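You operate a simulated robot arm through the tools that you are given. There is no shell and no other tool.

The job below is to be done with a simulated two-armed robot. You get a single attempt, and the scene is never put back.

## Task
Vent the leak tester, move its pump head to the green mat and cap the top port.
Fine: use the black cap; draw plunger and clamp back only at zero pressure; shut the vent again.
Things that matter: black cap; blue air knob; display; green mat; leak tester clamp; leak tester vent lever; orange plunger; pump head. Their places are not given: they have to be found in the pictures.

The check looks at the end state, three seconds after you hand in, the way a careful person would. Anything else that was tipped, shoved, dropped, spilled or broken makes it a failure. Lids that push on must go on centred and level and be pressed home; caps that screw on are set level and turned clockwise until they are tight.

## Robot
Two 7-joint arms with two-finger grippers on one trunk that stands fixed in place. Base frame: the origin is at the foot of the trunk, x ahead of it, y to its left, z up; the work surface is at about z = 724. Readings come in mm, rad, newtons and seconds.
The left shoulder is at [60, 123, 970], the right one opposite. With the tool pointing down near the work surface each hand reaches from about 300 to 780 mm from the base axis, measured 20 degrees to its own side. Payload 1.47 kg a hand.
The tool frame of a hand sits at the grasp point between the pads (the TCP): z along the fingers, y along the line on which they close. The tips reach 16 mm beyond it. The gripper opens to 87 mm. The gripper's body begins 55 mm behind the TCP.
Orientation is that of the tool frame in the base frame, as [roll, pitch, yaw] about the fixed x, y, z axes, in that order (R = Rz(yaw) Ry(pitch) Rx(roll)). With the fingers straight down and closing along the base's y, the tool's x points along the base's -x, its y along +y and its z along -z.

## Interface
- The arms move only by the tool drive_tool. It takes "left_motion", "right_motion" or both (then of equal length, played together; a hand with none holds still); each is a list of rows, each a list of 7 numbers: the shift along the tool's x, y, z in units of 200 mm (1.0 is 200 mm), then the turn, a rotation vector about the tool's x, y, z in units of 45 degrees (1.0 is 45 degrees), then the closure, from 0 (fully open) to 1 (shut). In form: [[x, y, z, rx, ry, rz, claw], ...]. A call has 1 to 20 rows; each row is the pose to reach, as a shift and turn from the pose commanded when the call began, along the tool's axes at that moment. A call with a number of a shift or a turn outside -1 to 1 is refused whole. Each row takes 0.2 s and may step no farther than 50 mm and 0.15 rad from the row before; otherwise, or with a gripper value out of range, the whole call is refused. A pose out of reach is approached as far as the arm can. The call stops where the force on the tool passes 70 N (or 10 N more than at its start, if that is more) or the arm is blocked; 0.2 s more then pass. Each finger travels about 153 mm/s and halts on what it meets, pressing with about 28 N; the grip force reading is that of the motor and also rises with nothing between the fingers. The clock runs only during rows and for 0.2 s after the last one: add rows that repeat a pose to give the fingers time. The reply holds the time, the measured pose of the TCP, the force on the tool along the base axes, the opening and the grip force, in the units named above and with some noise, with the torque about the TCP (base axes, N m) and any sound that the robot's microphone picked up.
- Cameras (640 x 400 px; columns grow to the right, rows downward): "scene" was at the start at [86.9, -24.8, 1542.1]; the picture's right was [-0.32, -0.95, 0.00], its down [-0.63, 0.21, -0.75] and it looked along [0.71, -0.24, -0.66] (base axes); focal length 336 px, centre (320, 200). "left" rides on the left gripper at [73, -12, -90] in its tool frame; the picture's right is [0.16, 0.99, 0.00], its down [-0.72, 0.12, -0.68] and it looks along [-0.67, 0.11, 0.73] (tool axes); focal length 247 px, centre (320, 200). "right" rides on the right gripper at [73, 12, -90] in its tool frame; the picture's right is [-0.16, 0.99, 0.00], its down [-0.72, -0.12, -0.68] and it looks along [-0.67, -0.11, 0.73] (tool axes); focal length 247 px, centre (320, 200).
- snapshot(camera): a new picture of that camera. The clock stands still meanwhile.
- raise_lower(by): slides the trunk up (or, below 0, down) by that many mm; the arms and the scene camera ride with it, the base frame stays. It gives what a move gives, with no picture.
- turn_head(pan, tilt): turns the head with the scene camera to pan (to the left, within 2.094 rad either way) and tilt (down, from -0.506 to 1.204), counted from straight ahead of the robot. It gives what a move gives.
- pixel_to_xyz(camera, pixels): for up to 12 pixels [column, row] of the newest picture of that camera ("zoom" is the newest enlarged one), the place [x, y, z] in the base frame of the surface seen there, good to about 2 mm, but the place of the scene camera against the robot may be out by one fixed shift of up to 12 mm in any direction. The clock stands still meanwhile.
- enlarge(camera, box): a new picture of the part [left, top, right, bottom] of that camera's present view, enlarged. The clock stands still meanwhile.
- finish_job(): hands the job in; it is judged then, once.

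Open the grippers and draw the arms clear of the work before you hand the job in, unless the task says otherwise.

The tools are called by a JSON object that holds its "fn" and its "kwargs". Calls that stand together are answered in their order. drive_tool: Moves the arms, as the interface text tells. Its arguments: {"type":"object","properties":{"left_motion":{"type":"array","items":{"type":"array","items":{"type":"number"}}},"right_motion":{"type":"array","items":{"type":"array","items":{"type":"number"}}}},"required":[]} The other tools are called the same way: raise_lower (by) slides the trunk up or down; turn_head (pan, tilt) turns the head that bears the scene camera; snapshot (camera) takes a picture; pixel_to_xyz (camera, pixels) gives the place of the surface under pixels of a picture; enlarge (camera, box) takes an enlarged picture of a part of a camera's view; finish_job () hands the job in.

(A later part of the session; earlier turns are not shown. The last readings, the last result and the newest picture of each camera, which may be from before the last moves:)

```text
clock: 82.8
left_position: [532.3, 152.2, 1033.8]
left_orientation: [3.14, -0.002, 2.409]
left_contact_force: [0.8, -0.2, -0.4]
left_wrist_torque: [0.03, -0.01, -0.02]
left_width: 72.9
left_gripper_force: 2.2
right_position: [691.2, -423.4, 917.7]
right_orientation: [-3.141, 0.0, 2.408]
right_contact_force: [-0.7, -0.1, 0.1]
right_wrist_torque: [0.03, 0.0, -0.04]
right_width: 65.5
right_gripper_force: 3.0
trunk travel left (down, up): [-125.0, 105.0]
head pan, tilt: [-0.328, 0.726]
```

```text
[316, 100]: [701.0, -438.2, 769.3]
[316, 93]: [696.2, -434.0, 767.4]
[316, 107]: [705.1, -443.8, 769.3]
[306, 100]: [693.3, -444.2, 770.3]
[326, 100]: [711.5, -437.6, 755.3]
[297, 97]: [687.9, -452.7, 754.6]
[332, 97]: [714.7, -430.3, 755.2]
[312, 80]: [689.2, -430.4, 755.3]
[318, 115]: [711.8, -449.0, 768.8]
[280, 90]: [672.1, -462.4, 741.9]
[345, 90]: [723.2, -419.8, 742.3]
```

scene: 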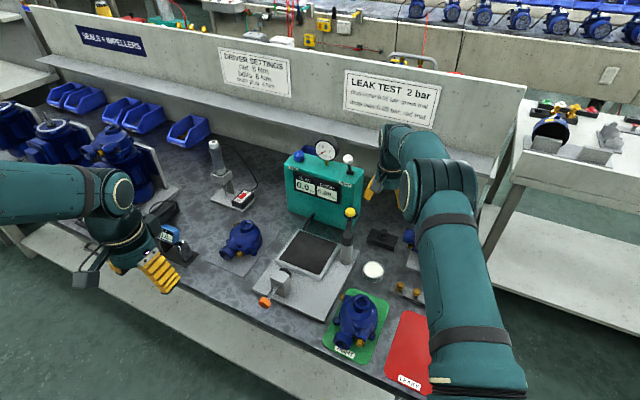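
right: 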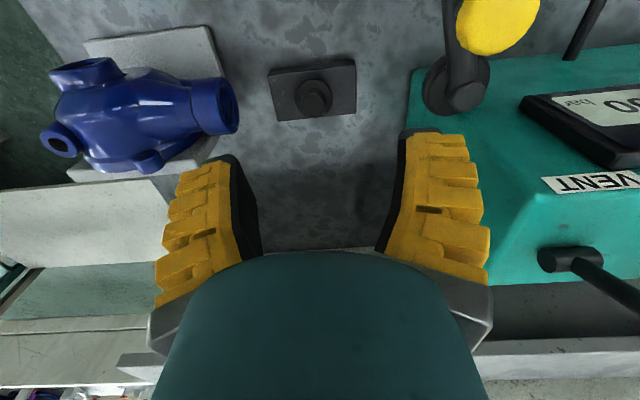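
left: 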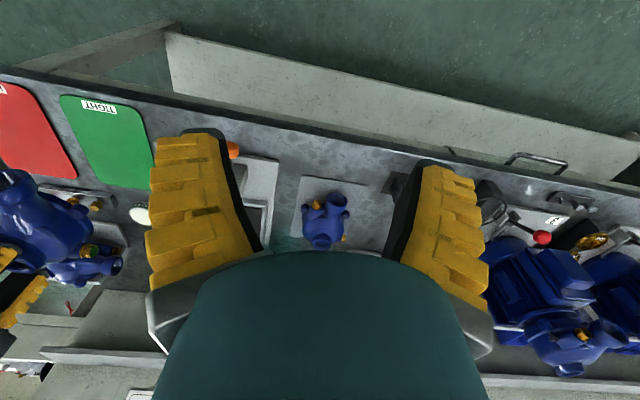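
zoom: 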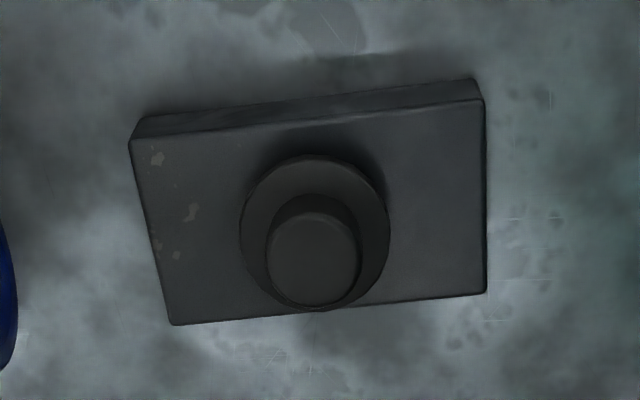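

The knob top is about 22 mm wide at z≈769, flange ≈36 mm at z≈755, block top 742. A few more pixels pin down the centre.

{"fn": "pixel_to_xyz", "kwargs": {"camera": "zoom", "pixels": [[314, 258], [272, 258], [355, 258], [314, 215], [314, 300], [245, 230], [385, 230], [310, 160], [330, 175], [300, 175]]}}

```text
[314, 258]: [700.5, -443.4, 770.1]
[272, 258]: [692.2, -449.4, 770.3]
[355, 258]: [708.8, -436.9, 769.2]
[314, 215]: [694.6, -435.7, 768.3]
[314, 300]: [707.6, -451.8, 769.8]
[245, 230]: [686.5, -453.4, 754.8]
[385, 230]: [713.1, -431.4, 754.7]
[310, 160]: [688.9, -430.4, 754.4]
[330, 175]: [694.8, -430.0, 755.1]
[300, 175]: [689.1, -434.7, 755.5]
```

Cap axis is at (700.5,-443). I descend above it to TCP z≈800 and check alignment and reach.

{"fn": "drive_tool", "kwargs": {"right_motion": [[-0.03, -0.012, 0.12, 0, 0, 0, 0.3], [-0.06, -0.024, 0.25, 0, 0, 0, 0.35], [-0.08, -0.036, 0.38, 0, 0, 0, 0.4], [-0.1, -0.042, 0.5, 0, 0, 0, 0.4], [-0.1, -0.042, 0.58, 0, 0, 0, 0.4], [-0.1, -0.042, 0.58, 0, 0, 0, 0.4]]}}

{"fn": "snapshot", "kwargs": {"camera": "right"}}

```text
clock: 84.2
left_position: [533.0, 151.6, 1033.6]
left_orientation: [3.142, 0.002, 2.409]
left_contact_force: [-0.3, 1.1, 0.3]
left_wrist_torque: [0.03, 0.02, 0.03]
left_width: 73.0
left_gripper_force: 2.3
right_position: [699.6, -443.8, 802.0]
right_orientation: [-3.141, 0.0, 2.408]
right_contact_force: [-0.8, -0.2, 0.7]
right_wrist_torque: [0.03, 0.03, 0.01]
right_width: 57.6
right_gripper_force: 3.7
trunk travel left (down, up): [-125.0, 105.0]
head pan, tilt: [-0.328, 0.726]
```

```text
taken
```

right: 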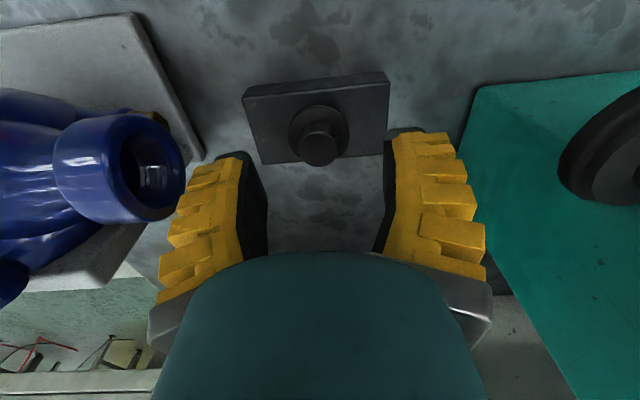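

Reach is fine. The neighbouring pump's port (at (150,175)) appears close to my left finger, so I measure its clearance and the cap centre.

{"fn": "pixel_to_xyz", "kwargs": {"camera": "right", "pixels": [[182, 165], [180, 190], [170, 130], [120, 130], [319, 148], [303, 148], [335, 148], [319, 135], [319, 163], [245, 160], [290, 130], [349, 130]]}}

```text
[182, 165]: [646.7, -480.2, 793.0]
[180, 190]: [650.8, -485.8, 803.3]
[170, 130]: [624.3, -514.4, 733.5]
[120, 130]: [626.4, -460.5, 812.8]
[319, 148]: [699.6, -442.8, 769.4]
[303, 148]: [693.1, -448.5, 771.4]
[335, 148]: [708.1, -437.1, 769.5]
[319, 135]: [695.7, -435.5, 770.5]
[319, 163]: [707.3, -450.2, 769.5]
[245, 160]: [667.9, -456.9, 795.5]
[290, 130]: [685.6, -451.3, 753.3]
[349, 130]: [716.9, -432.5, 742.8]
```

Clearance to the neighbour is ~25 mm; I narrow the opening and descend onto the knob.

{"fn": "drive_tool", "kwargs": {"right_motion": [[0, 0, 0, 0, 0, 0, 0.55], [0, 0, 0.05, 0, 0, 0, 0.55], [0, 0, 0.1, 0, 0, 0, 0.55], [0, 0, 0.142, 0, 0, 0, 0.55], [0, 0, 0.142, 0, 0, 0, 0.55]]}}

{"fn": "drive_tool", "kwargs": {"right_motion": [[0, 0, 0, 0, 0, 0, 0.75], [0, 0, 0, 0, 0, 0, 0.9], [0, 0, 0, 0, 0, 0, 1.0], [0, 0, 0, 0, 0, 0, 1.0], [0, 0, 0, 0, 0, 0, 1.0]]}}

{"fn": "snapshot", "kwargs": {"camera": "right"}}

```text
clock: 85.4
left_position: [532.2, 150.4, 1034.0]
left_orientation: [-3.14, -0.001, 2.408]
left_contact_force: [0.3, -0.3, 0.1]
left_wrist_torque: [0.04, 0.02, -0.02]
left_width: 72.9
left_gripper_force: 3.0
right_position: [693.4, -439.7, 775.4]
right_orientation: [-3.141, -0.001, 2.411]
right_contact_force: [-0.8, 1.0, 0.0]
right_wrist_torque: [-0.01, -0.01, -0.01]
right_width: 45.0
right_gripper_force: 4.0
right hand out of reach, approached as far as the arm can: row 3, 4, 5
trunk travel left (down, up): [-125.0, 105.0]
head pan, tilt: [-0.328, 0.726]
```

```text
clock: 86.6
left_position: [532.3, 153.2, 1034.7]
left_orientation: [3.142, 0.0, 2.409]
left_contact_force: [0.7, 0.3, -0.5]
left_wrist_torque: [0.01, 0.01, -0.03]
left_width: 73.2
left_gripper_force: 2.5
right_position: [693.4, -438.9, 777.2]
right_orientation: [-3.141, 0.002, 2.41]
right_contact_force: [0.3, 0.5, 6.2]
right_wrist_torque: [0.0, -0.03, 0.01]
right_width: 14.0
right_gripper_force: 27.7
trunk travel left (down, up): [-125.0, 105.0]
head pan, tilt: [-0.328, 0.726]
```

```text
taken
```

right: 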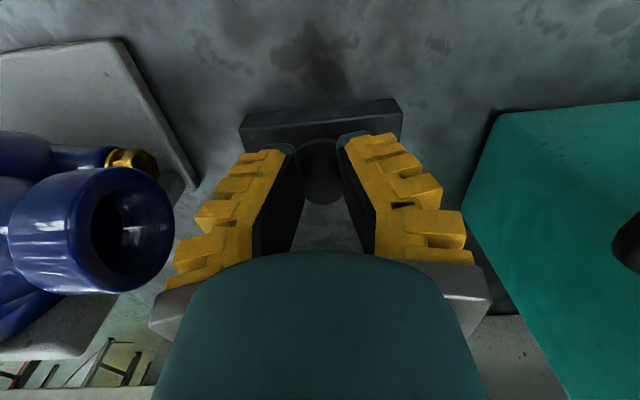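

The arm hits its reach limit ~8 mm short, so the grip is off-centre. I release, rise 70 mm, and lower the trunk 70 mm to gain reach at this height.

{"fn": "drive_tool", "kwargs": {"right_motion": [[0, 0, 0, 0, 0, 0, 0.8], [0, 0, 0, 0, 0, 0, 0.55], [0, 0, 0, 0, 0, 0, 0.5], [0, 0, -0.1, 0, 0, 0, 0.5], [0, 0, -0.25, 0, 0, 0, 0.5], [0, 0, -0.4, 0, 0, 0, 0.5], [0, 0, -0.5, 0, 0, 0, 0.5]]}}

{"fn": "raise_lower", "kwargs": {"by": -70}}

{"fn": "snapshot", "kwargs": {"camera": "right"}}

```text
clock: 88.2
left_position: [531.3, 152.3, 1034.0]
left_orientation: [3.139, -0.001, 2.409]
left_contact_force: [0.2, -0.1, -0.6]
left_wrist_torque: [-0.01, 0.0, 0.01]
left_width: 72.9
left_gripper_force: 1.9
right_position: [705.8, -444.4, 875.7]
right_orientation: [3.141, -0.001, 2.41]
right_contact_force: [-0.3, 0.4, -0.4]
right_wrist_torque: [0.01, -0.03, -0.01]
right_width: 49.2
right_gripper_force: 4.0
right hand out of reach, approached as far as the arm can: row 4, 5, 6, 7
trunk travel left (down, up): [-125.0, 105.0]
head pan, tilt: [-0.328, 0.726]
```

```text
clock: 89.3
left_position: [532.6, 152.6, 963.3]
left_orientation: [3.141, 0.0, 2.407]
left_contact_force: [-0.3, -0.5, -0.2]
left_wrist_torque: [0.02, -0.02, 0.0]
left_width: 72.7
left_gripper_force: 1.8
right_position: [706.9, -445.9, 804.4]
right_orientation: [-3.141, -0.002, 2.407]
right_contact_force: [0.1, 0.1, 0.0]
right_wrist_torque: [0.01, 0.01, 0.05]
right_width: 49.3
right_gripper_force: 4.0
trunk travel left (down, up): [-55.0, 175.0]
head pan, tilt: [-0.328, 0.726]
```

```text
taken
```

right: 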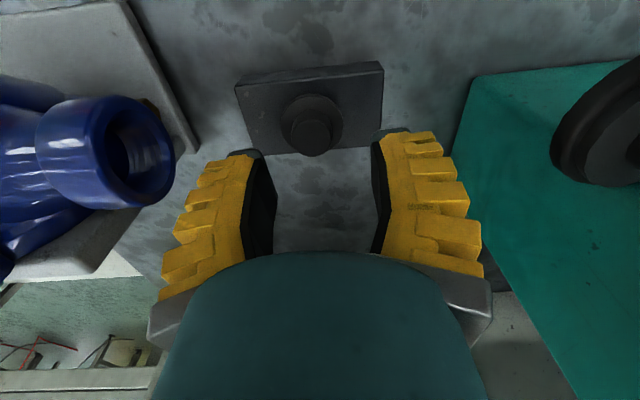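

The hand is now at (707,-446,804) with the shoulder lower. I re-measure the cap from here and settle the pose.

{"fn": "drive_tool", "kwargs": {"right_motion": [[0, 0, 0, 0, 0, 0, 0.5]]}}

{"fn": "pixel_to_xyz", "kwargs": {"camera": "right", "pixels": [[312, 136], [297, 136], [326, 136], [312, 124], [312, 150], [283, 120], [342, 120], [308, 96]]}}

```text
clock: 89.7
left_position: [532.1, 151.3, 964.4]
left_orientation: [-3.141, -0.001, 2.408]
left_contact_force: [-1.4, -0.2, 0.4]
left_wrist_torque: [-0.01, -0.04, -0.06]
left_width: 73.0
left_gripper_force: 2.8
right_position: [706.1, -444.7, 804.7]
right_orientation: [3.141, -0.002, 2.407]
right_contact_force: [0.1, -0.3, 1.0]
right_wrist_torque: [0.0, -0.01, 0.02]
right_width: 49.0
right_gripper_force: 4.2
trunk travel left (down, up): [-55.0, 175.0]
head pan, tilt: [-0.328, 0.726]
```

```text
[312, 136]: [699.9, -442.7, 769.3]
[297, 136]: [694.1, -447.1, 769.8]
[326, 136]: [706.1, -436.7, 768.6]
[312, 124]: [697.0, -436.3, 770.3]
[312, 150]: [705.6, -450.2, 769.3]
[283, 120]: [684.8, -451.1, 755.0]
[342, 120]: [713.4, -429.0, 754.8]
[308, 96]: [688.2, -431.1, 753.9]
```

The cap is still at (700.4,-442.8). I descend centred to TCP z≈772.5 with a ~45 mm opening.

{"fn": "drive_tool", "kwargs": {"right_motion": [[0.015, -0.006, 0.03, 0, 0, 0, 0.55], [0.029, -0.012, 0.08, 0, 0, 0, 0.55], [0.029, -0.012, 0.13, 0, 0, 0, 0.55], [0.029, -0.012, 0.16, 0, 0, 0, 0.55], [0.029, -0.012, 0.16, 0, 0, 0, 0.55]]}}

{"fn": "snapshot", "kwargs": {"camera": "right"}}

```text
clock: 90.9
left_position: [532.1, 151.1, 964.2]
left_orientation: [-3.141, 0.0, 2.407]
left_contact_force: [0.3, -0.3, 1.1]
left_wrist_torque: [0.01, 0.02, -0.01]
left_width: 73.1
left_gripper_force: 2.2
right_position: [702.1, -442.4, 772.9]
right_orientation: [3.141, -0.005, 2.41]
right_contact_force: [1.0, 0.9, 0.3]
right_wrist_torque: [0.0, -0.01, 0.03]
right_width: 44.8
right_gripper_force: 4.1
right hand out of reach, approached as far as the arm can: row 2, 3
trunk travel left (down, up): [-55.0, 175.0]
head pan, tilt: [-0.328, 0.726]
```

```text
taken
```

right: 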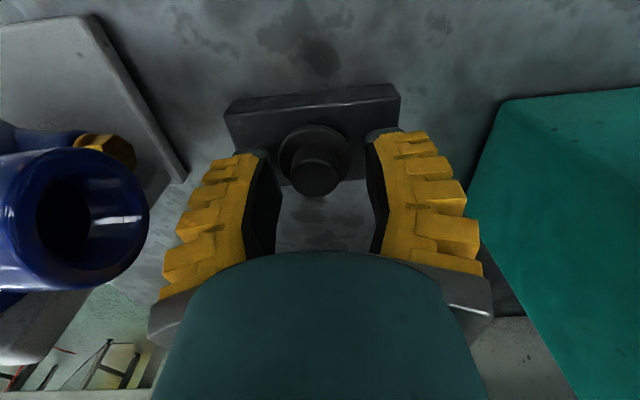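

Pose reached (702,-442,773), cap knob at (315,178) between the fingers. I close.

{"fn": "drive_tool", "kwargs": {"right_motion": [[0, 0, 0, 0, 0, 0, 0.7], [0, 0, 0, 0, 0, 0, 0.8], [0, 0, 0, 0, 0, 0, 0.9], [0, 0, 0, 0, 0, 0, 1.0], [0, 0, 0, 0, 0, 0, 1.0], [0, 0, 0, 0, 0, 0, 1.0]]}}

{"fn": "snapshot", "kwargs": {"camera": "right"}}

```text
clock: 92.3
left_position: [532.9, 150.6, 963.8]
left_orientation: [-3.141, -0.001, 2.409]
left_contact_force: [-0.6, -0.1, 0.5]
left_wrist_torque: [0.04, 0.07, -0.01]
left_width: 72.9
left_gripper_force: 2.1
right_position: [702.1, -444.7, 773.2]
right_orientation: [3.141, -0.003, 2.41]
right_contact_force: [-0.2, -0.8, 4.2]
right_wrist_torque: [0.04, -0.02, 0.01]
right_width: 13.0
right_gripper_force: 28.2
trunk travel left (down, up): [-55.0, 175.0]
head pan, tilt: [-0.328, 0.726]
```

```text
taken
```

right: 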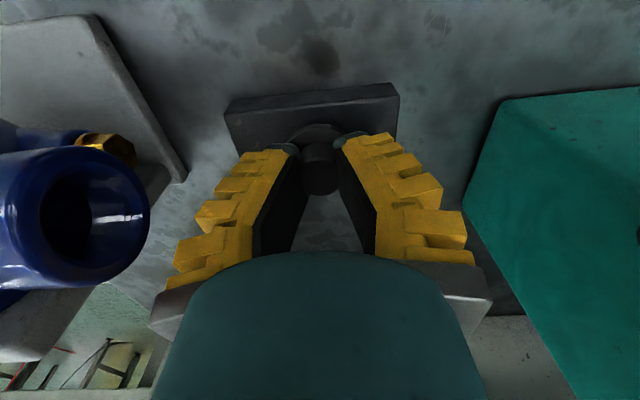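

Closed on the knob (28 N). I lift slowly by 12 mm to see whether the cap comes out of its block.

{"fn": "drive_tool", "kwargs": {"right_motion": [[0, 0, -0.015, 0, 0, 0, 1], [0, 0, -0.03, 0, 0, 0, 1], [0, 0, -0.045, 0, 0, 0, 1], [0, 0, -0.06, 0, 0, 0, 1]]}}

{"fn": "snapshot", "kwargs": {"camera": "right"}}

{"fn": "enlarge", "kwargs": {"camera": "right", "box": [260, 80, 380, 220]}}

```text
clock: 93.3
left_position: [531.4, 151.6, 964.5]
left_orientation: [-3.14, 0.0, 2.409]
left_contact_force: [0.2, 0.2, -0.7]
left_wrist_torque: [0.0, -0.02, -0.01]
left_width: 73.0
left_gripper_force: 2.2
right_position: [704.2, -443.8, 782.4]
right_orientation: [-3.141, -0.003, 2.408]
right_contact_force: [-0.3, 0.3, -0.7]
right_wrist_torque: [-0.02, 0.0, 0.0]
right_width: 11.4
right_gripper_force: 27.7
right hand out of reach, approached as far as the arm can: row 1, 2, 3, 4
trunk travel left (down, up): [-55.0, 175.0]
head pan, tilt: [-0.328, 0.726]
```

```text
taken
```

right: 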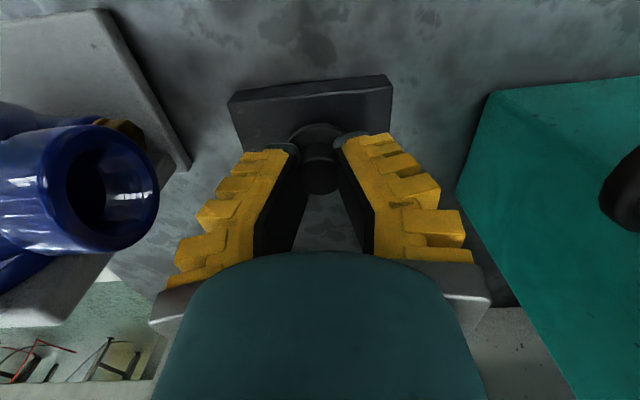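

```text
2.86 times, centred on (320, 150) of right
```

zoom: 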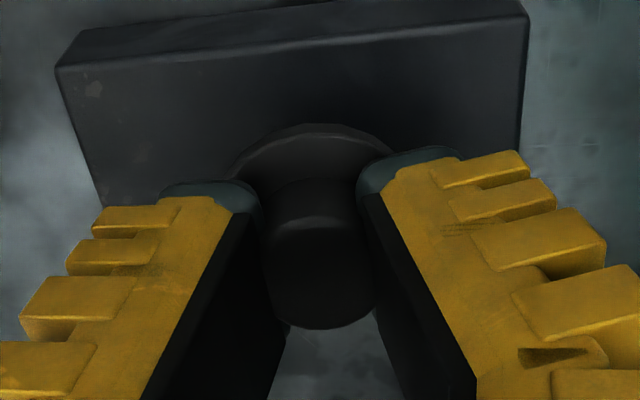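

I check the cap's height: whether flange and knob rose with the hand.

{"fn": "pixel_to_xyz", "kwargs": {"camera": "zoom", "pixels": [[315, 240], [315, 300], [315, 140], [260, 155], [360, 150], [200, 120], [450, 100]]}}

```text
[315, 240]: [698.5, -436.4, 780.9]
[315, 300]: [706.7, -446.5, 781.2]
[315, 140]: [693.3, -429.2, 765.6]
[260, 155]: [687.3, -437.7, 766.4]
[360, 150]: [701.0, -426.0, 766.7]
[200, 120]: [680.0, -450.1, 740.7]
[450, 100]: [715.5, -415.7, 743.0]
```

The cap came free (knob top 781, flange 766, both up 11 mm) with no pull on the block. I lift it further, drawing back a little to stay within reach.

{"fn": "drive_tool", "kwargs": {"right_motion": [[0.01, 0, -0.04, 0, 0, 0, 1], [0.03, 0, -0.1, 0, 0, 0, 1], [0.06, 0, -0.18, 0, 0, 0, 1], [0.1, 0, -0.27, 0, 0, 0, 1], [0.15, 0, -0.36, 0, 0, 0, 1], [0.2, 0, -0.45, 0, 0, 0, 1], [0.25, 0, -0.5, 0, 0, 0, 1]]}}

{"fn": "snapshot", "kwargs": {"camera": "right"}}

{"fn": "snapshot", "kwargs": {"camera": "scene"}}

{"fn": "enlarge", "kwargs": {"camera": "right", "box": [240, 80, 400, 220]}}

```text
clock: 94.9
left_position: [532.3, 152.0, 962.8]
left_orientation: [3.141, 0.0, 2.408]
left_contact_force: [-0.8, 0.0, 0.1]
left_wrist_torque: [0.02, 0.0, 0.03]
left_width: 73.0
left_gripper_force: 2.3
right_position: [713.7, -432.3, 878.4]
right_orientation: [-3.139, -0.003, 2.411]
right_contact_force: [0.0, -0.3, -0.1]
right_wrist_torque: [0.02, 0.04, 0.0]
right_width: 9.7
right_gripper_force: 27.9
right hand out of reach, approached as far as the arm can: row 2, 3, 4, 5, 6, 7
trunk travel left (down, up): [-55.0, 175.0]
head pan, tilt: [-0.328, 0.726]
```

```text
taken
```

right: 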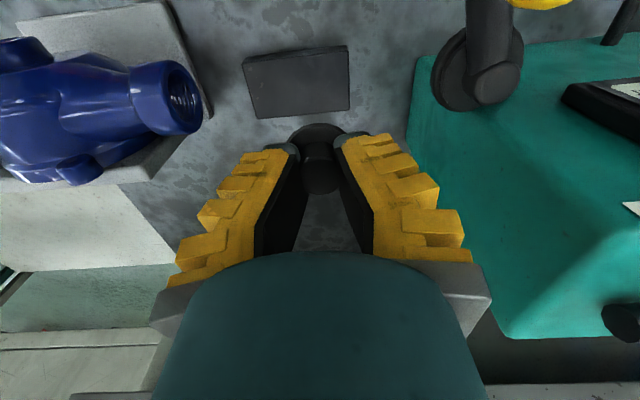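

```text
taken
```

scene: 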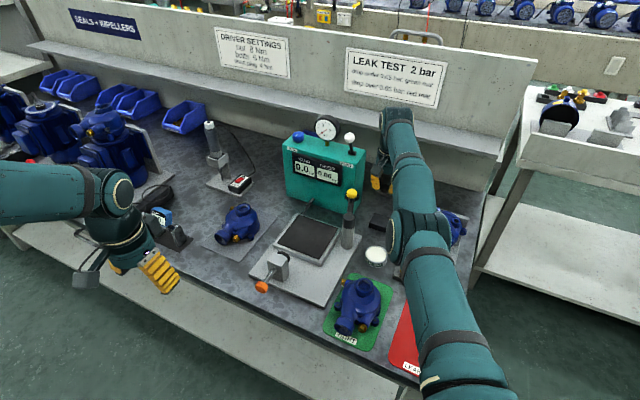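

```text
2.86 times, centred on (320, 150) of right
```

zoom: 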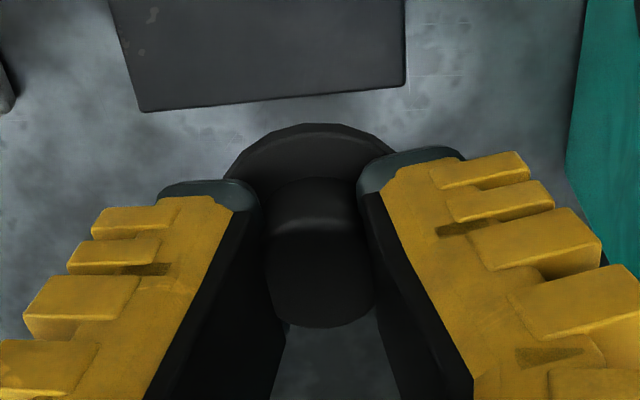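

The cap is secure and its block shows a plain flat top, so the cap was just resting there. I carry it back toward the mat in a straight line well clear of the clamp knob.

{"fn": "drive_tool", "kwargs": {"right_motion": [[0.1, 0, -0.03, 0, 0, 0, 1], [0.22, 0, -0.06, 0, 0, 0, 1], [0.36, 0, -0.08, 0, 0, 0, 1], [0.5, 0, -0.1, 0, 0, 0, 1], [0.64, 0, -0.1, 0, 0, 0, 1], [0.78, 0, -0.1, 0, 0, 0, 1], [0.9, 0, -0.1, 0, 0, 0, 1], [1.0, 0, -0.1, 0, 0, 0, 1]]}}

{"fn": "snapshot", "kwargs": {"camera": "right"}}

{"fn": "snapshot", "kwargs": {"camera": "scene"}}

```text
clock: 96.7
left_position: [532.5, 150.8, 962.9]
left_orientation: [3.141, 0.001, 2.408]
left_contact_force: [0.4, 0.9, 0.2]
left_wrist_torque: [0.01, -0.03, 0.0]
left_width: 73.1
left_gripper_force: 2.5
right_position: [737.6, -349.8, 909.6]
right_orientation: [-3.139, -0.003, 2.41]
right_contact_force: [1.0, -0.2, -0.4]
right_wrist_torque: [0.01, -0.01, 0.0]
right_width: 8.8
right_gripper_force: 28.1
right hand out of reach, approached as far as the arm can: row 1, 2, 3, 4, 5, 6, 7, 8
trunk travel left (down, up): [-55.0, 175.0]
head pan, tilt: [-0.328, 0.726]
```

```text
taken
```

right: 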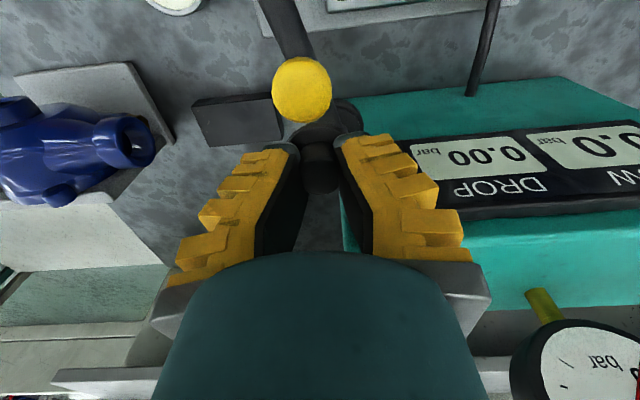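

```text
taken
```

scene: 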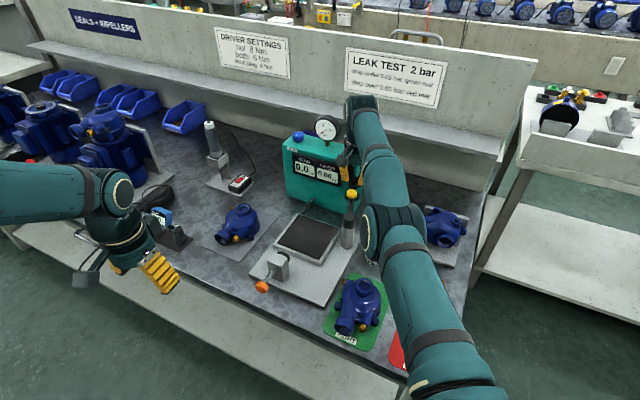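

The arm is at full stretch and the solver swung it sideways to (738,-350,910) instead of drawing it in, close to the clamp knob. I retrace the command the same way back first, before doing anything else.

{"fn": "drive_tool", "kwargs": {"right_motion": [[-0.1, 0, 0, 0, 0, 0, 1], [-0.22, 0, 0, 0, 0, 0, 1], [-0.36, 0, 0, 0, 0, 0, 1], [-0.5, 0, 0, 0, 0, 0, 1], [-0.64, 0, 0, 0, 0, 0, 1], [-0.78, 0, 0, 0, 0, 0, 1], [-0.9, 0, 0, 0, 0, 0, 1], [-1.0, 0, 0, 0, 0, 0, 1]]}}

{"fn": "snapshot", "kwargs": {"camera": "right"}}

{"fn": "snapshot", "kwargs": {"camera": "scene"}}

```text
clock: 98.5
left_position: [533.2, 152.3, 965.1]
left_orientation: [3.141, 0.0, 2.409]
left_contact_force: [0.1, 0.0, -0.2]
left_wrist_torque: [-0.06, -0.02, 0.0]
left_width: 73.2
left_gripper_force: 2.4
right_position: [724.6, -406.7, 906.9]
right_orientation: [-3.139, -0.001, 2.408]
right_contact_force: [-0.7, 0.2, -0.1]
right_wrist_torque: [-0.01, 0.02, 0.0]
right_width: 11.0
right_gripper_force: 28.0
right hand out of reach, approached as far as the arm can: row 1, 2, 3, 4, 5, 6, 7, 8
trunk travel left (down, up): [-55.0, 175.0]
head pan, tilt: [-0.328, 0.726]
```

```text
taken
```

right: 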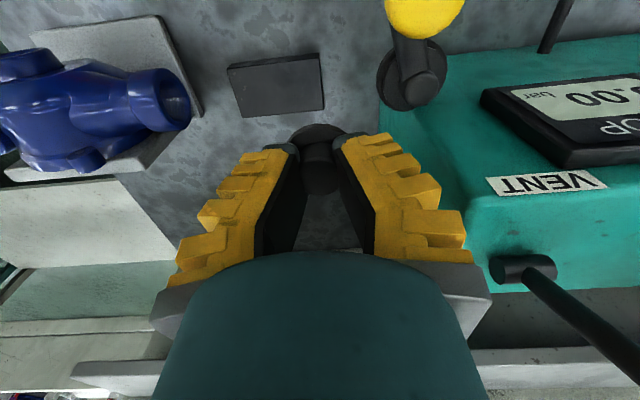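

```text
taken
```

scene: 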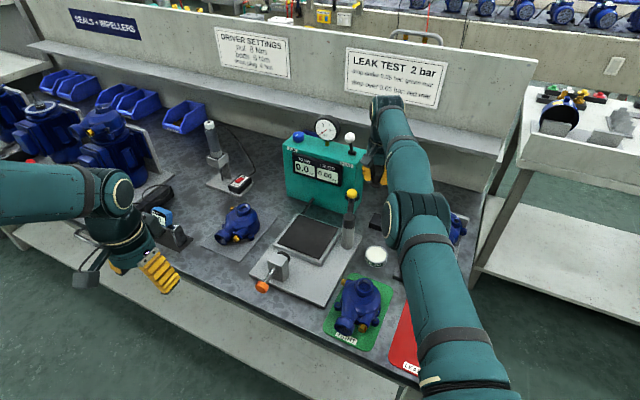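

The cap is still held and the hand is at (725,-407,907). I raise the trunk 70 mm, which re-syncs the commanded pose, then try drawing the hand in with small steps.

{"fn": "raise_lower", "kwargs": {"by": 70}}

{"fn": "drive_tool", "kwargs": {"right_motion": [[0.02, 0, 0, 0, 0, 0, 1], [0.05, 0, 0, 0, 0, 0, 1], [0.09, 0, 0, 0, 0, 0, 1], [0.13, 0, 0, 0, 0, 0, 1]]}}

```text
clock: 99.6
left_position: [533.3, 151.2, 1033.1]
left_orientation: [-3.141, 0.001, 2.409]
left_contact_force: [-0.7, 0.9, 0.4]
left_wrist_torque: [-0.01, 0.01, 0.0]
left_width: 73.2
left_gripper_force: 2.6
right_position: [724.2, -408.0, 975.5]
right_orientation: [-3.14, -0.002, 2.407]
right_contact_force: [0.8, -1.2, -0.4]
right_wrist_torque: [-0.03, 0.01, 0.05]
right_width: 9.9
right_gripper_force: 28.5
trunk travel left (down, up): [-125.0, 105.0]
head pan, tilt: [-0.328, 0.726]
```

```text
clock: 100.6
left_position: [532.2, 151.5, 1035.1]
left_orientation: [3.14, 0.0, 2.408]
left_contact_force: [-1.0, -0.5, 0.2]
left_wrist_torque: [0.03, -0.03, -0.01]
left_width: 73.1
left_gripper_force: 2.1
right_position: [723.9, -399.6, 976.1]
right_orientation: [-3.139, -0.003, 2.408]
right_contact_force: [-0.1, 0.9, 0.9]
right_wrist_torque: [-0.02, -0.01, -0.02]
right_width: 9.4
right_gripper_force: 27.6
right hand out of reach, approached as far as the arm can: row 2, 3, 4
trunk travel left (down, up): [-125.0, 105.0]
head pan, tilt: [-0.328, 0.726]
```

Only sideways motion results: the elbow is locked straight. I try tilting the tool slightly (fingers back toward the robot) so the elbow joint has to take part, while asking for the same inward position.

{"fn": "drive_tool", "kwargs": {"right_motion": [[0.0, 0, 0, 0, 0.1, 0, 1], [0.0, 0, 0, 0, 0.2, 0, 1], [0.03, 0, 0, 0, 0.3, 0, 1], [0.06, 0, 0, 0, 0.3, 0, 1]]}}

```text
clock: 101.6
left_position: [531.1, 152.2, 1034.6]
left_orientation: [3.141, 0.0, 2.407]
left_contact_force: [-0.2, -0.1, -0.1]
left_wrist_torque: [-0.03, 0.04, -0.01]
left_width: 73.0
left_gripper_force: 2.5
right_position: [687.5, -385.6, 976.3]
right_orientation: [3.141, -0.236, 2.408]
right_contact_force: [-0.7, 1.0, 0.8]
right_wrist_torque: [0.01, 0.0, 0.0]
right_width: 9.0
right_gripper_force: 27.5
right hand out of reach, approached as far as the arm can: row 1, 2, 3, 4
trunk travel left (down, up): [-125.0, 105.0]
head pan, tilt: [-0.328, 0.726]
```

The TCP came inward to (688,-386). I continue asking for inward motion with this tilt to see if the elbow bends.

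{"fn": "drive_tool", "kwargs": {"right_motion": [[0.05, 0, 0, 0, 0, 0, 1], [0.1, 0, 0, 0, 0, 0, 1], [0.17, 0, 0, 0, 0, 0, 1], [0.24, 0, 0, 0, 0, 0, 1]]}}

```text
clock: 102.6
left_position: [532.8, 151.5, 1033.5]
left_orientation: [3.141, -0.001, 2.409]
left_contact_force: [-0.4, -0.1, 0.9]
left_wrist_torque: [-0.03, 0.01, 0.01]
left_width: 73.3
left_gripper_force: 2.1
right_position: [652.9, -354.2, 987.4]
right_orientation: [3.141, -0.238, 2.411]
right_contact_force: [-0.2, -0.4, -0.3]
right_wrist_torque: [0.01, 0.02, 0.01]
right_width: 8.9
right_gripper_force: 28.3
trunk travel left (down, up): [-125.0, 105.0]
head pan, tilt: [-0.328, 0.726]
```

The arm is free again and follows exactly. I level the tool again and inspect the cap in the grip.

{"fn": "drive_tool", "kwargs": {"right_motion": [[0.03, 0, 0, 0, -0.1, 0, 1], [0.08, 0, 0, 0, -0.2, 0, 1], [0.14, 0, 0, 0, -0.3, 0, 1], [0.14, 0, 0, 0, -0.3, 0, 1]]}}

{"fn": "snapshot", "kwargs": {"camera": "right"}}

{"fn": "enlarge", "kwargs": {"camera": "right", "box": [240, 80, 400, 220]}}

{"fn": "snapshot", "kwargs": {"camera": "scene"}}

```text
clock: 103.6
left_position: [532.7, 151.1, 1033.5]
left_orientation: [-3.141, 0.002, 2.408]
left_contact_force: [0.4, 0.4, 0.6]
left_wrist_torque: [0.03, -0.01, 0.01]
left_width: 73.0
left_gripper_force: 2.7
right_position: [634.3, -337.7, 992.4]
right_orientation: [3.14, -0.001, 2.409]
right_contact_force: [0.5, -0.9, 0.3]
right_wrist_torque: [0.02, -0.01, -0.01]
right_width: 8.7
right_gripper_force: 28.2
trunk travel left (down, up): [-125.0, 105.0]
head pan, tilt: [-0.328, 0.726]
```

```text
taken
```

right: 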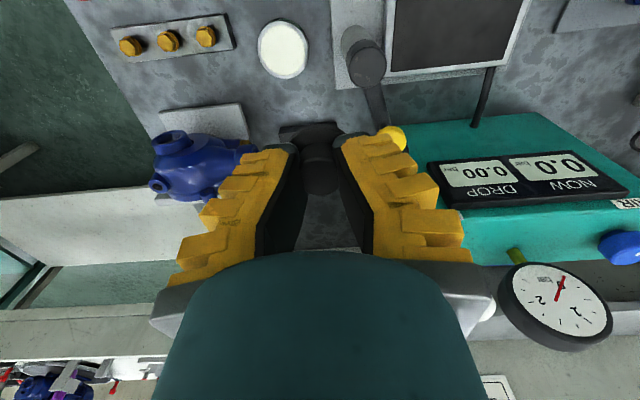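

```text
2.86 times, centred on (320, 150) of right
```

zoom: 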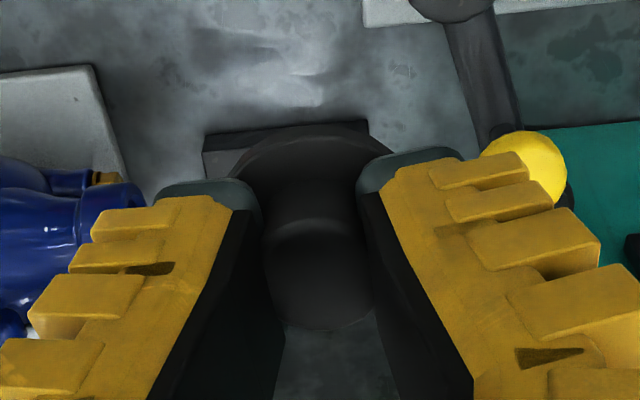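

```text
taken
```

scene: 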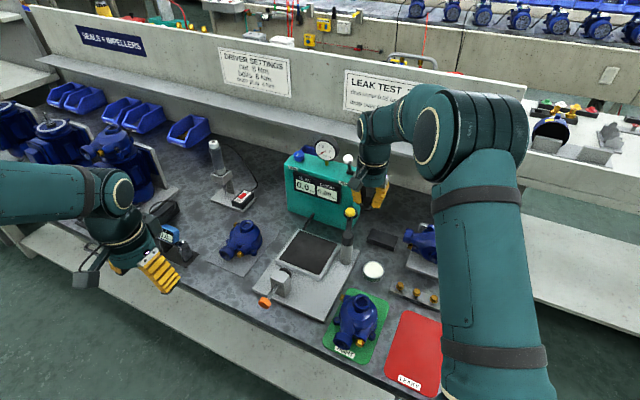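

The cap is still held. I measure its knob and flange relative to the TCP to see if it is level and how far it hangs.

{"fn": "pixel_to_xyz", "kwargs": {"camera": "zoom", "pixels": [[315, 260], [290, 250], [340, 250], [315, 300], [315, 235], [310, 130], [245, 165], [380, 155], [275, 150], [350, 145], [310, 180]]}}

```text
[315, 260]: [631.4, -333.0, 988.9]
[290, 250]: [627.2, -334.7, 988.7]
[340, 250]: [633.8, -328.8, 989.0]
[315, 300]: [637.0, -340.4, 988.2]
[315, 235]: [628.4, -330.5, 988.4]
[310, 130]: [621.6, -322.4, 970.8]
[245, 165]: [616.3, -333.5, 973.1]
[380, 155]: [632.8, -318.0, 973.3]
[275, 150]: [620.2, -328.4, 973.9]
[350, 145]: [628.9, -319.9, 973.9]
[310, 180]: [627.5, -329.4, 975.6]
```

The cap is level, its axis ~2 mm off the TCP toward the camera side, with the flange just below the tips. I carry it over the pump's top port on the mat.

{"fn": "drive_tool", "kwargs": {"right_motion": [[0.1, -0.03, 0.03, 0, 0, 0, 1], [0.22, -0.07, 0.09, 0, 0, 0, 1], [0.36, -0.12, 0.16, 0, 0, 0, 1], [0.5, -0.165, 0.23, 0, 0, 0, 1], [0.63, -0.21, 0.3, 0, 0, 0, 1], [0.72, -0.24, 0.34, 0, 0, 0, 1], [0.764, -0.252, 0.36, 0, 0, 0, 1], [0.764, -0.252, 0.36, 0, 0, 0, 1]]}}

{"fn": "snapshot", "kwargs": {"camera": "right"}}

{"fn": "enlarge", "kwargs": {"camera": "right", "box": [240, 40, 400, 160]}}

{"fn": "enlarge", "kwargs": {"camera": "scene", "box": [310, 230, 410, 360]}}

```text
clock: 105.4
left_position: [532.9, 151.9, 1034.2]
left_orientation: [3.14, 0.001, 2.407]
left_contact_force: [0.6, -0.6, -0.9]
left_wrist_torque: [0.0, 0.01, 0.0]
left_width: 73.0
left_gripper_force: 2.9
right_position: [485.4, -271.6, 921.7]
right_orientation: [-3.141, 0.0, 2.409]
right_contact_force: [0.2, -1.0, -0.8]
right_wrist_torque: [-0.04, -0.02, 0.0]
right_width: 8.6
right_gripper_force: 27.3
trunk travel left (down, up): [-125.0, 105.0]
head pan, tilt: [-0.328, 0.726]
```

```text
taken
```

right: 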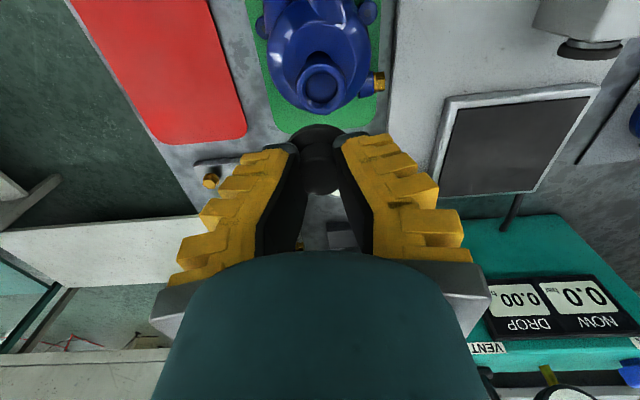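

```text
3.33 times, centred on (320, 100) of right
```

zoom: 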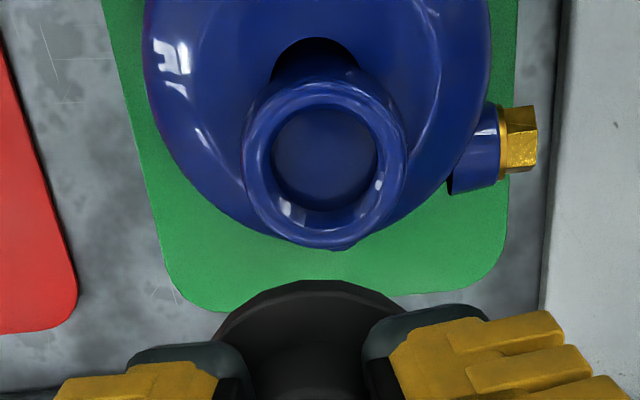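

```text
3.08 times, centred on (360, 295) of scene
```

zoom: 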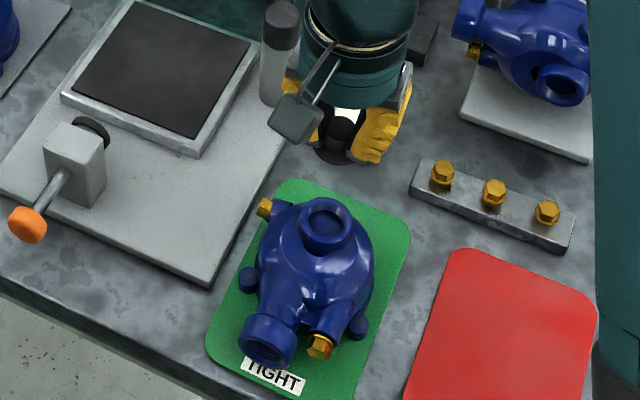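

The port ring is well visible (zoom centre ≈(325,160)). I measure rim and bore points, plus the cap flange.

{"fn": "pixel_to_xyz", "kwargs": {"camera": "zoom", "pixels": [[257, 160], [393, 160], [325, 228], [325, 98], [275, 115], [375, 115], [280, 210], [370, 210], [325, 155], [310, 290], [240, 320], [385, 310]]}}

{"fn": "pixel_to_xyz", "kwargs": {"camera": "right", "pixels": [[318, 180], [318, 165], [310, 175], [328, 175], [318, 130], [300, 145], [290, 40], [340, 30]]}}

```text
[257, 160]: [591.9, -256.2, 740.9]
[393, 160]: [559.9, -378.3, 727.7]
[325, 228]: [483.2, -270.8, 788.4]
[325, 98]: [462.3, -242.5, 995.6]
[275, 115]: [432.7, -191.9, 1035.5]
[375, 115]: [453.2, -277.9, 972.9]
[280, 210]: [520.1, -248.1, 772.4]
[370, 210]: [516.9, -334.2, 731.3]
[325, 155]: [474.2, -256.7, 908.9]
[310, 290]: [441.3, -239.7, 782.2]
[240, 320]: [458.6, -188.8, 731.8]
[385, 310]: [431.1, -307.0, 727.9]
```

```text
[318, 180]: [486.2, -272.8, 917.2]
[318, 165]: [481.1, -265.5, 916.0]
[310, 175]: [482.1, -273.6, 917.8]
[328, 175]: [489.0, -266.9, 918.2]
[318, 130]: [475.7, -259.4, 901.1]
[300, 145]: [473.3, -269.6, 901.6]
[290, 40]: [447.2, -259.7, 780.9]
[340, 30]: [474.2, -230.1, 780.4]
```

The zoom had switched to the scene picture, so I redo the port points from the wrist view.

{"fn": "enlarge", "kwargs": {"camera": "right", "box": [240, 40, 400, 160]}}

{"fn": "pixel_to_xyz", "kwargs": {"camera": "zoom", "pixels": [[258, 165], [392, 165], [325, 232], [325, 98], [275, 115], [375, 115], [280, 215], [370, 215], [325, 155], [300, 130], [350, 180], [310, 50]]}}

```text
3.33 times, centred on (320, 100) of right
```

zoom: 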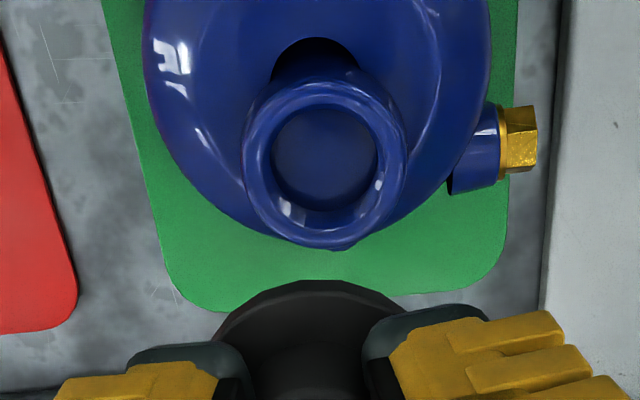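

```text
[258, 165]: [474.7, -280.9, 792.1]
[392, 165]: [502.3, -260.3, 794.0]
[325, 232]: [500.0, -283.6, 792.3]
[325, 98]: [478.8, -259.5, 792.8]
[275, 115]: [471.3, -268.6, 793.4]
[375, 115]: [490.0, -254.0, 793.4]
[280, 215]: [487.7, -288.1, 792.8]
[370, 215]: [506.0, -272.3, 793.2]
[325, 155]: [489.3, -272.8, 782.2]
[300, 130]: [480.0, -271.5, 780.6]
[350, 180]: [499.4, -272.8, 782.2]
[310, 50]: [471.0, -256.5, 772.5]
```

The port rim is level at z≈793 with centre (488.9,-270.9) and bore floor 781.5. Now I measure the cap in the grip the same way.

{"fn": "enlarge", "kwargs": {"camera": "right", "box": [270, 110, 370, 210]}}

{"fn": "pixel_to_xyz", "kwargs": {"camera": "zoom", "pixels": [[310, 100], [260, 115], [370, 110], [310, 235], [270, 250], [350, 250], [310, 330], [310, 270], [285, 300], [340, 300], [310, 80]]}}

```text
4.00 times, centred on (320, 160) of right
```

zoom: 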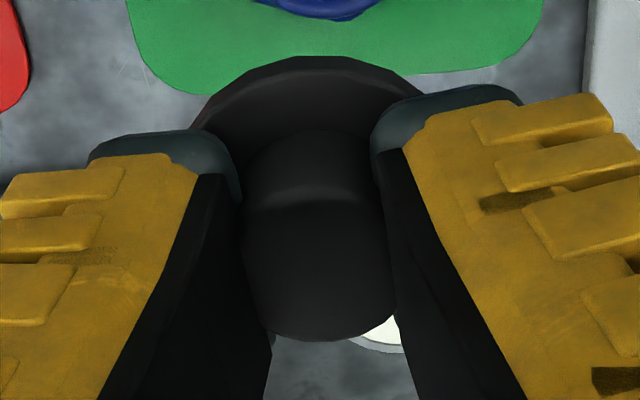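

```text
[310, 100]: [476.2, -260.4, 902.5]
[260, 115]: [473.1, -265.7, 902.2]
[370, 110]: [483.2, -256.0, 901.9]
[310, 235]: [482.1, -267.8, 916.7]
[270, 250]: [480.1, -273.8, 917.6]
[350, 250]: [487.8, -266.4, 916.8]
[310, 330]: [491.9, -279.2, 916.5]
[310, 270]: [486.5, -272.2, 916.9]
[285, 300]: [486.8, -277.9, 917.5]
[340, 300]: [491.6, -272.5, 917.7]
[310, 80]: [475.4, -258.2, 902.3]
```

Cap and port are offset by only ~1.5 mm. I correct that and lower 85 mm to just above the rim, then re-check alignment.

{"fn": "drive_tool", "kwargs": {"right_motion": [[-0.004, 0.002, 0.05, 0, 0, 0, 1], [-0.008, 0.003, 0.12, 0, 0, 0, 1], [-0.008, 0.003, 0.2, 0, 0, 0, 1], [-0.008, 0.003, 0.28, 0, 0, 0, 1], [-0.008, 0.003, 0.35, 0, 0, 0, 1], [-0.008, 0.003, 0.4, 0, 0, 0, 1], [-0.008, 0.003, 0.425, 0, 0, 0, 1], [-0.008, 0.003, 0.425, 0, 0, 0, 1]]}}

{"fn": "snapshot", "kwargs": {"camera": "right"}}

{"fn": "enlarge", "kwargs": {"camera": "right", "box": [250, 80, 390, 220]}}

{"fn": "enlarge", "kwargs": {"camera": "scene", "box": [320, 250, 400, 340]}}

```text
clock: 107.2
left_position: [532.9, 152.6, 1034.6]
left_orientation: [-3.141, 0.001, 2.409]
left_contact_force: [0.0, -0.1, -0.5]
left_wrist_torque: [0.03, 0.01, 0.01]
left_width: 73.1
left_gripper_force: 2.7
right_position: [488.2, -272.7, 837.3]
right_orientation: [3.141, -0.002, 2.408]
right_contact_force: [0.4, 0.5, 0.1]
right_wrist_torque: [0.01, 0.0, -0.01]
right_width: 8.3
right_gripper_force: 28.1
trunk travel left (down, up): [-125.0, 105.0]
head pan, tilt: [-0.328, 0.726]
```

```text
taken
```

right: 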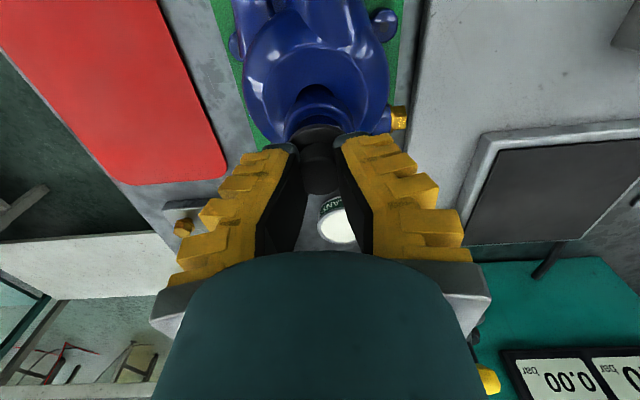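

```text
2.86 times, centred on (320, 150) of right
```

zoom: 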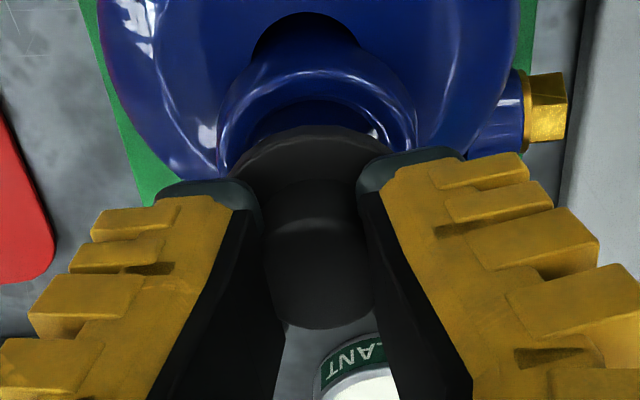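

```text
4.44 times, centred on (360, 295) of scene
```

zoom: 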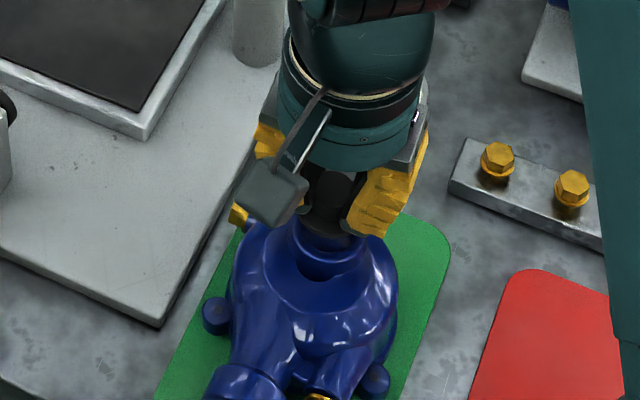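

Laterally the cap (zoom x≈316) lines up with the rim (218–418). I measure rim front/back points and flange edge for the other axis.

{"fn": "enlarge", "kwargs": {"camera": "right", "box": [250, 80, 390, 220]}}

{"fn": "pixel_to_xyz", "kwargs": {"camera": "zoom", "pixels": [[318, 68], [318, 80], [230, 140], [405, 140], [260, 90], [380, 90], [318, 133], [318, 145], [265, 150], [360, 145], [316, 240], [316, 322]]}}

```text
2.86 times, centred on (320, 150) of right
```

zoom: 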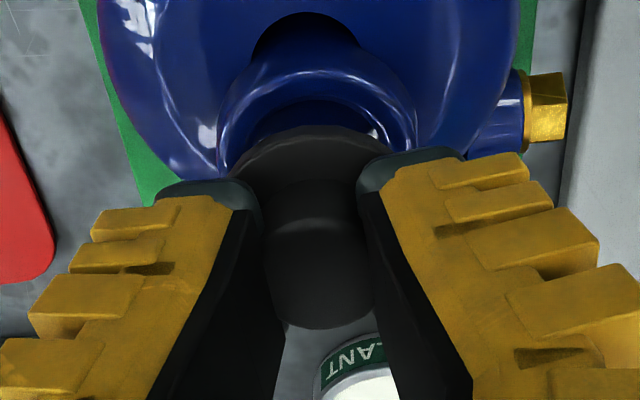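

```text
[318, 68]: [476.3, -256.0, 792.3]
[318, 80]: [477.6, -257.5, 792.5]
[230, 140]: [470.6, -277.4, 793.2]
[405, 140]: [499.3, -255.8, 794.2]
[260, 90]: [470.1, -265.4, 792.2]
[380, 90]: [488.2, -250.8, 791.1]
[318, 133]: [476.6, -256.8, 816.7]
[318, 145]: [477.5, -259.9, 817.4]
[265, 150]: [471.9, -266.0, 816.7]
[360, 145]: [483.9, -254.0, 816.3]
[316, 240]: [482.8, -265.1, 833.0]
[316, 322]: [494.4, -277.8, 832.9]
```

Cap axis ≈(489,-270.4) matches port axis (488.9,-270.9); flange top is at 816.8, rim at 793. I lower 14 mm slowly and watch the force as the plug meets the bore.

{"fn": "drive_tool", "kwargs": {"right_motion": [[0, 0, 0.015, 0, 0, 0, 1], [0, 0, 0.03, 0, 0, 0, 1], [0, 0, 0.04, 0, 0, 0, 1], [0, 0, 0.05, 0, 0, 0, 1], [0, 0, 0.06, 0, 0, 0, 1], [0, 0, 0.07, 0, 0, 0, 1]]}}

{"fn": "enlarge", "kwargs": {"camera": "right", "box": [250, 80, 390, 220]}}

{"fn": "pixel_to_xyz", "kwargs": {"camera": "zoom", "pixels": [[318, 140], [265, 150], [360, 145], [316, 240], [316, 310], [230, 140], [405, 140]]}}

```text
clock: 108.6
left_position: [533.0, 151.9, 1034.4]
left_orientation: [-3.139, -0.001, 2.409]
left_contact_force: [0.2, 0.1, 0.0]
left_wrist_torque: [0.0, -0.01, -0.02]
left_width: 73.1
left_gripper_force: 2.1
right_position: [488.3, -273.9, 823.2]
right_orientation: [3.142, -0.002, 2.41]
right_contact_force: [-0.3, -0.3, 0.0]
right_wrist_torque: [-0.02, 0.05, 0.03]
right_width: 8.5
right_gripper_force: 28.1
trunk travel left (down, up): [-125.0, 105.0]
head pan, tilt: [-0.328, 0.726]
```

```text
2.86 times, centred on (320, 150) of right
```

zoom: 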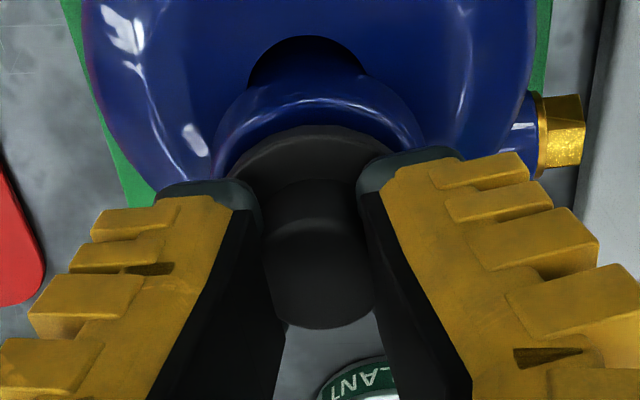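

```text
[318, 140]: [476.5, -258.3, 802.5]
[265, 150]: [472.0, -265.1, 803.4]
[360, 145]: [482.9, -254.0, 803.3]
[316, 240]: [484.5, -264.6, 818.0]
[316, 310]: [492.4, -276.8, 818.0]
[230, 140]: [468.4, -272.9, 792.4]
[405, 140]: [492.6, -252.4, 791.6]
```

Flange top is at 803 with no force, so the plug has entered the bore. I continue down in 1 mm steps.

{"fn": "drive_tool", "kwargs": {"right_motion": [[0, 0, 0.006, 0, 0, 0, 1], [0, 0, 0.012, 0, 0, 0, 1], [0, 0, 0.018, 0, 0, 0, 1], [0, 0, 0.024, 0, 0, 0, 1]]}}

{"fn": "enlarge", "kwargs": {"camera": "right", "box": [250, 80, 390, 220]}}

{"fn": "pixel_to_xyz", "kwargs": {"camera": "zoom", "pixels": [[318, 140], [265, 150], [360, 145], [316, 240], [316, 310]]}}

```text
clock: 109.6
left_position: [533.7, 151.5, 1034.1]
left_orientation: [-3.141, 0.0, 2.408]
left_contact_force: [0.0, 0.5, -0.3]
left_wrist_torque: [0.01, 0.01, -0.02]
left_width: 73.1
left_gripper_force: 2.7
right_position: [488.8, -273.2, 818.0]
right_orientation: [-3.141, -0.002, 2.407]
right_contact_force: [0.0, -0.7, -4.5]
right_wrist_torque: [-0.04, -0.08, -0.05]
right_width: 8.3
right_gripper_force: 27.7
trunk travel left (down, up): [-125.0, 105.0]
head pan, tilt: [-0.328, 0.726]
```

```text
2.86 times, centred on (320, 150) of right
```

zoom: 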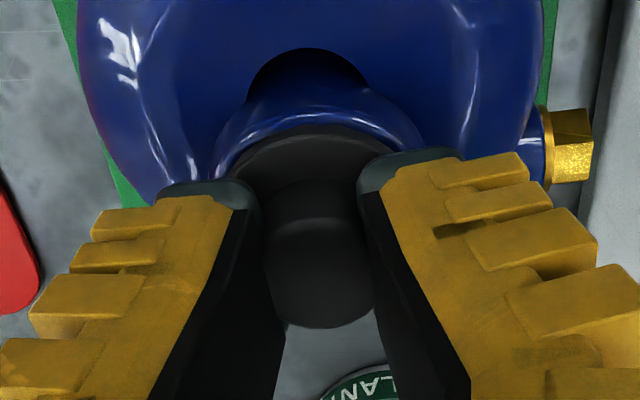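

```text
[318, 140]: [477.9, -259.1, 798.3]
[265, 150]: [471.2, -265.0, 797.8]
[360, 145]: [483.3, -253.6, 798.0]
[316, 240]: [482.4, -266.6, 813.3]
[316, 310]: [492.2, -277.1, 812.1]
```

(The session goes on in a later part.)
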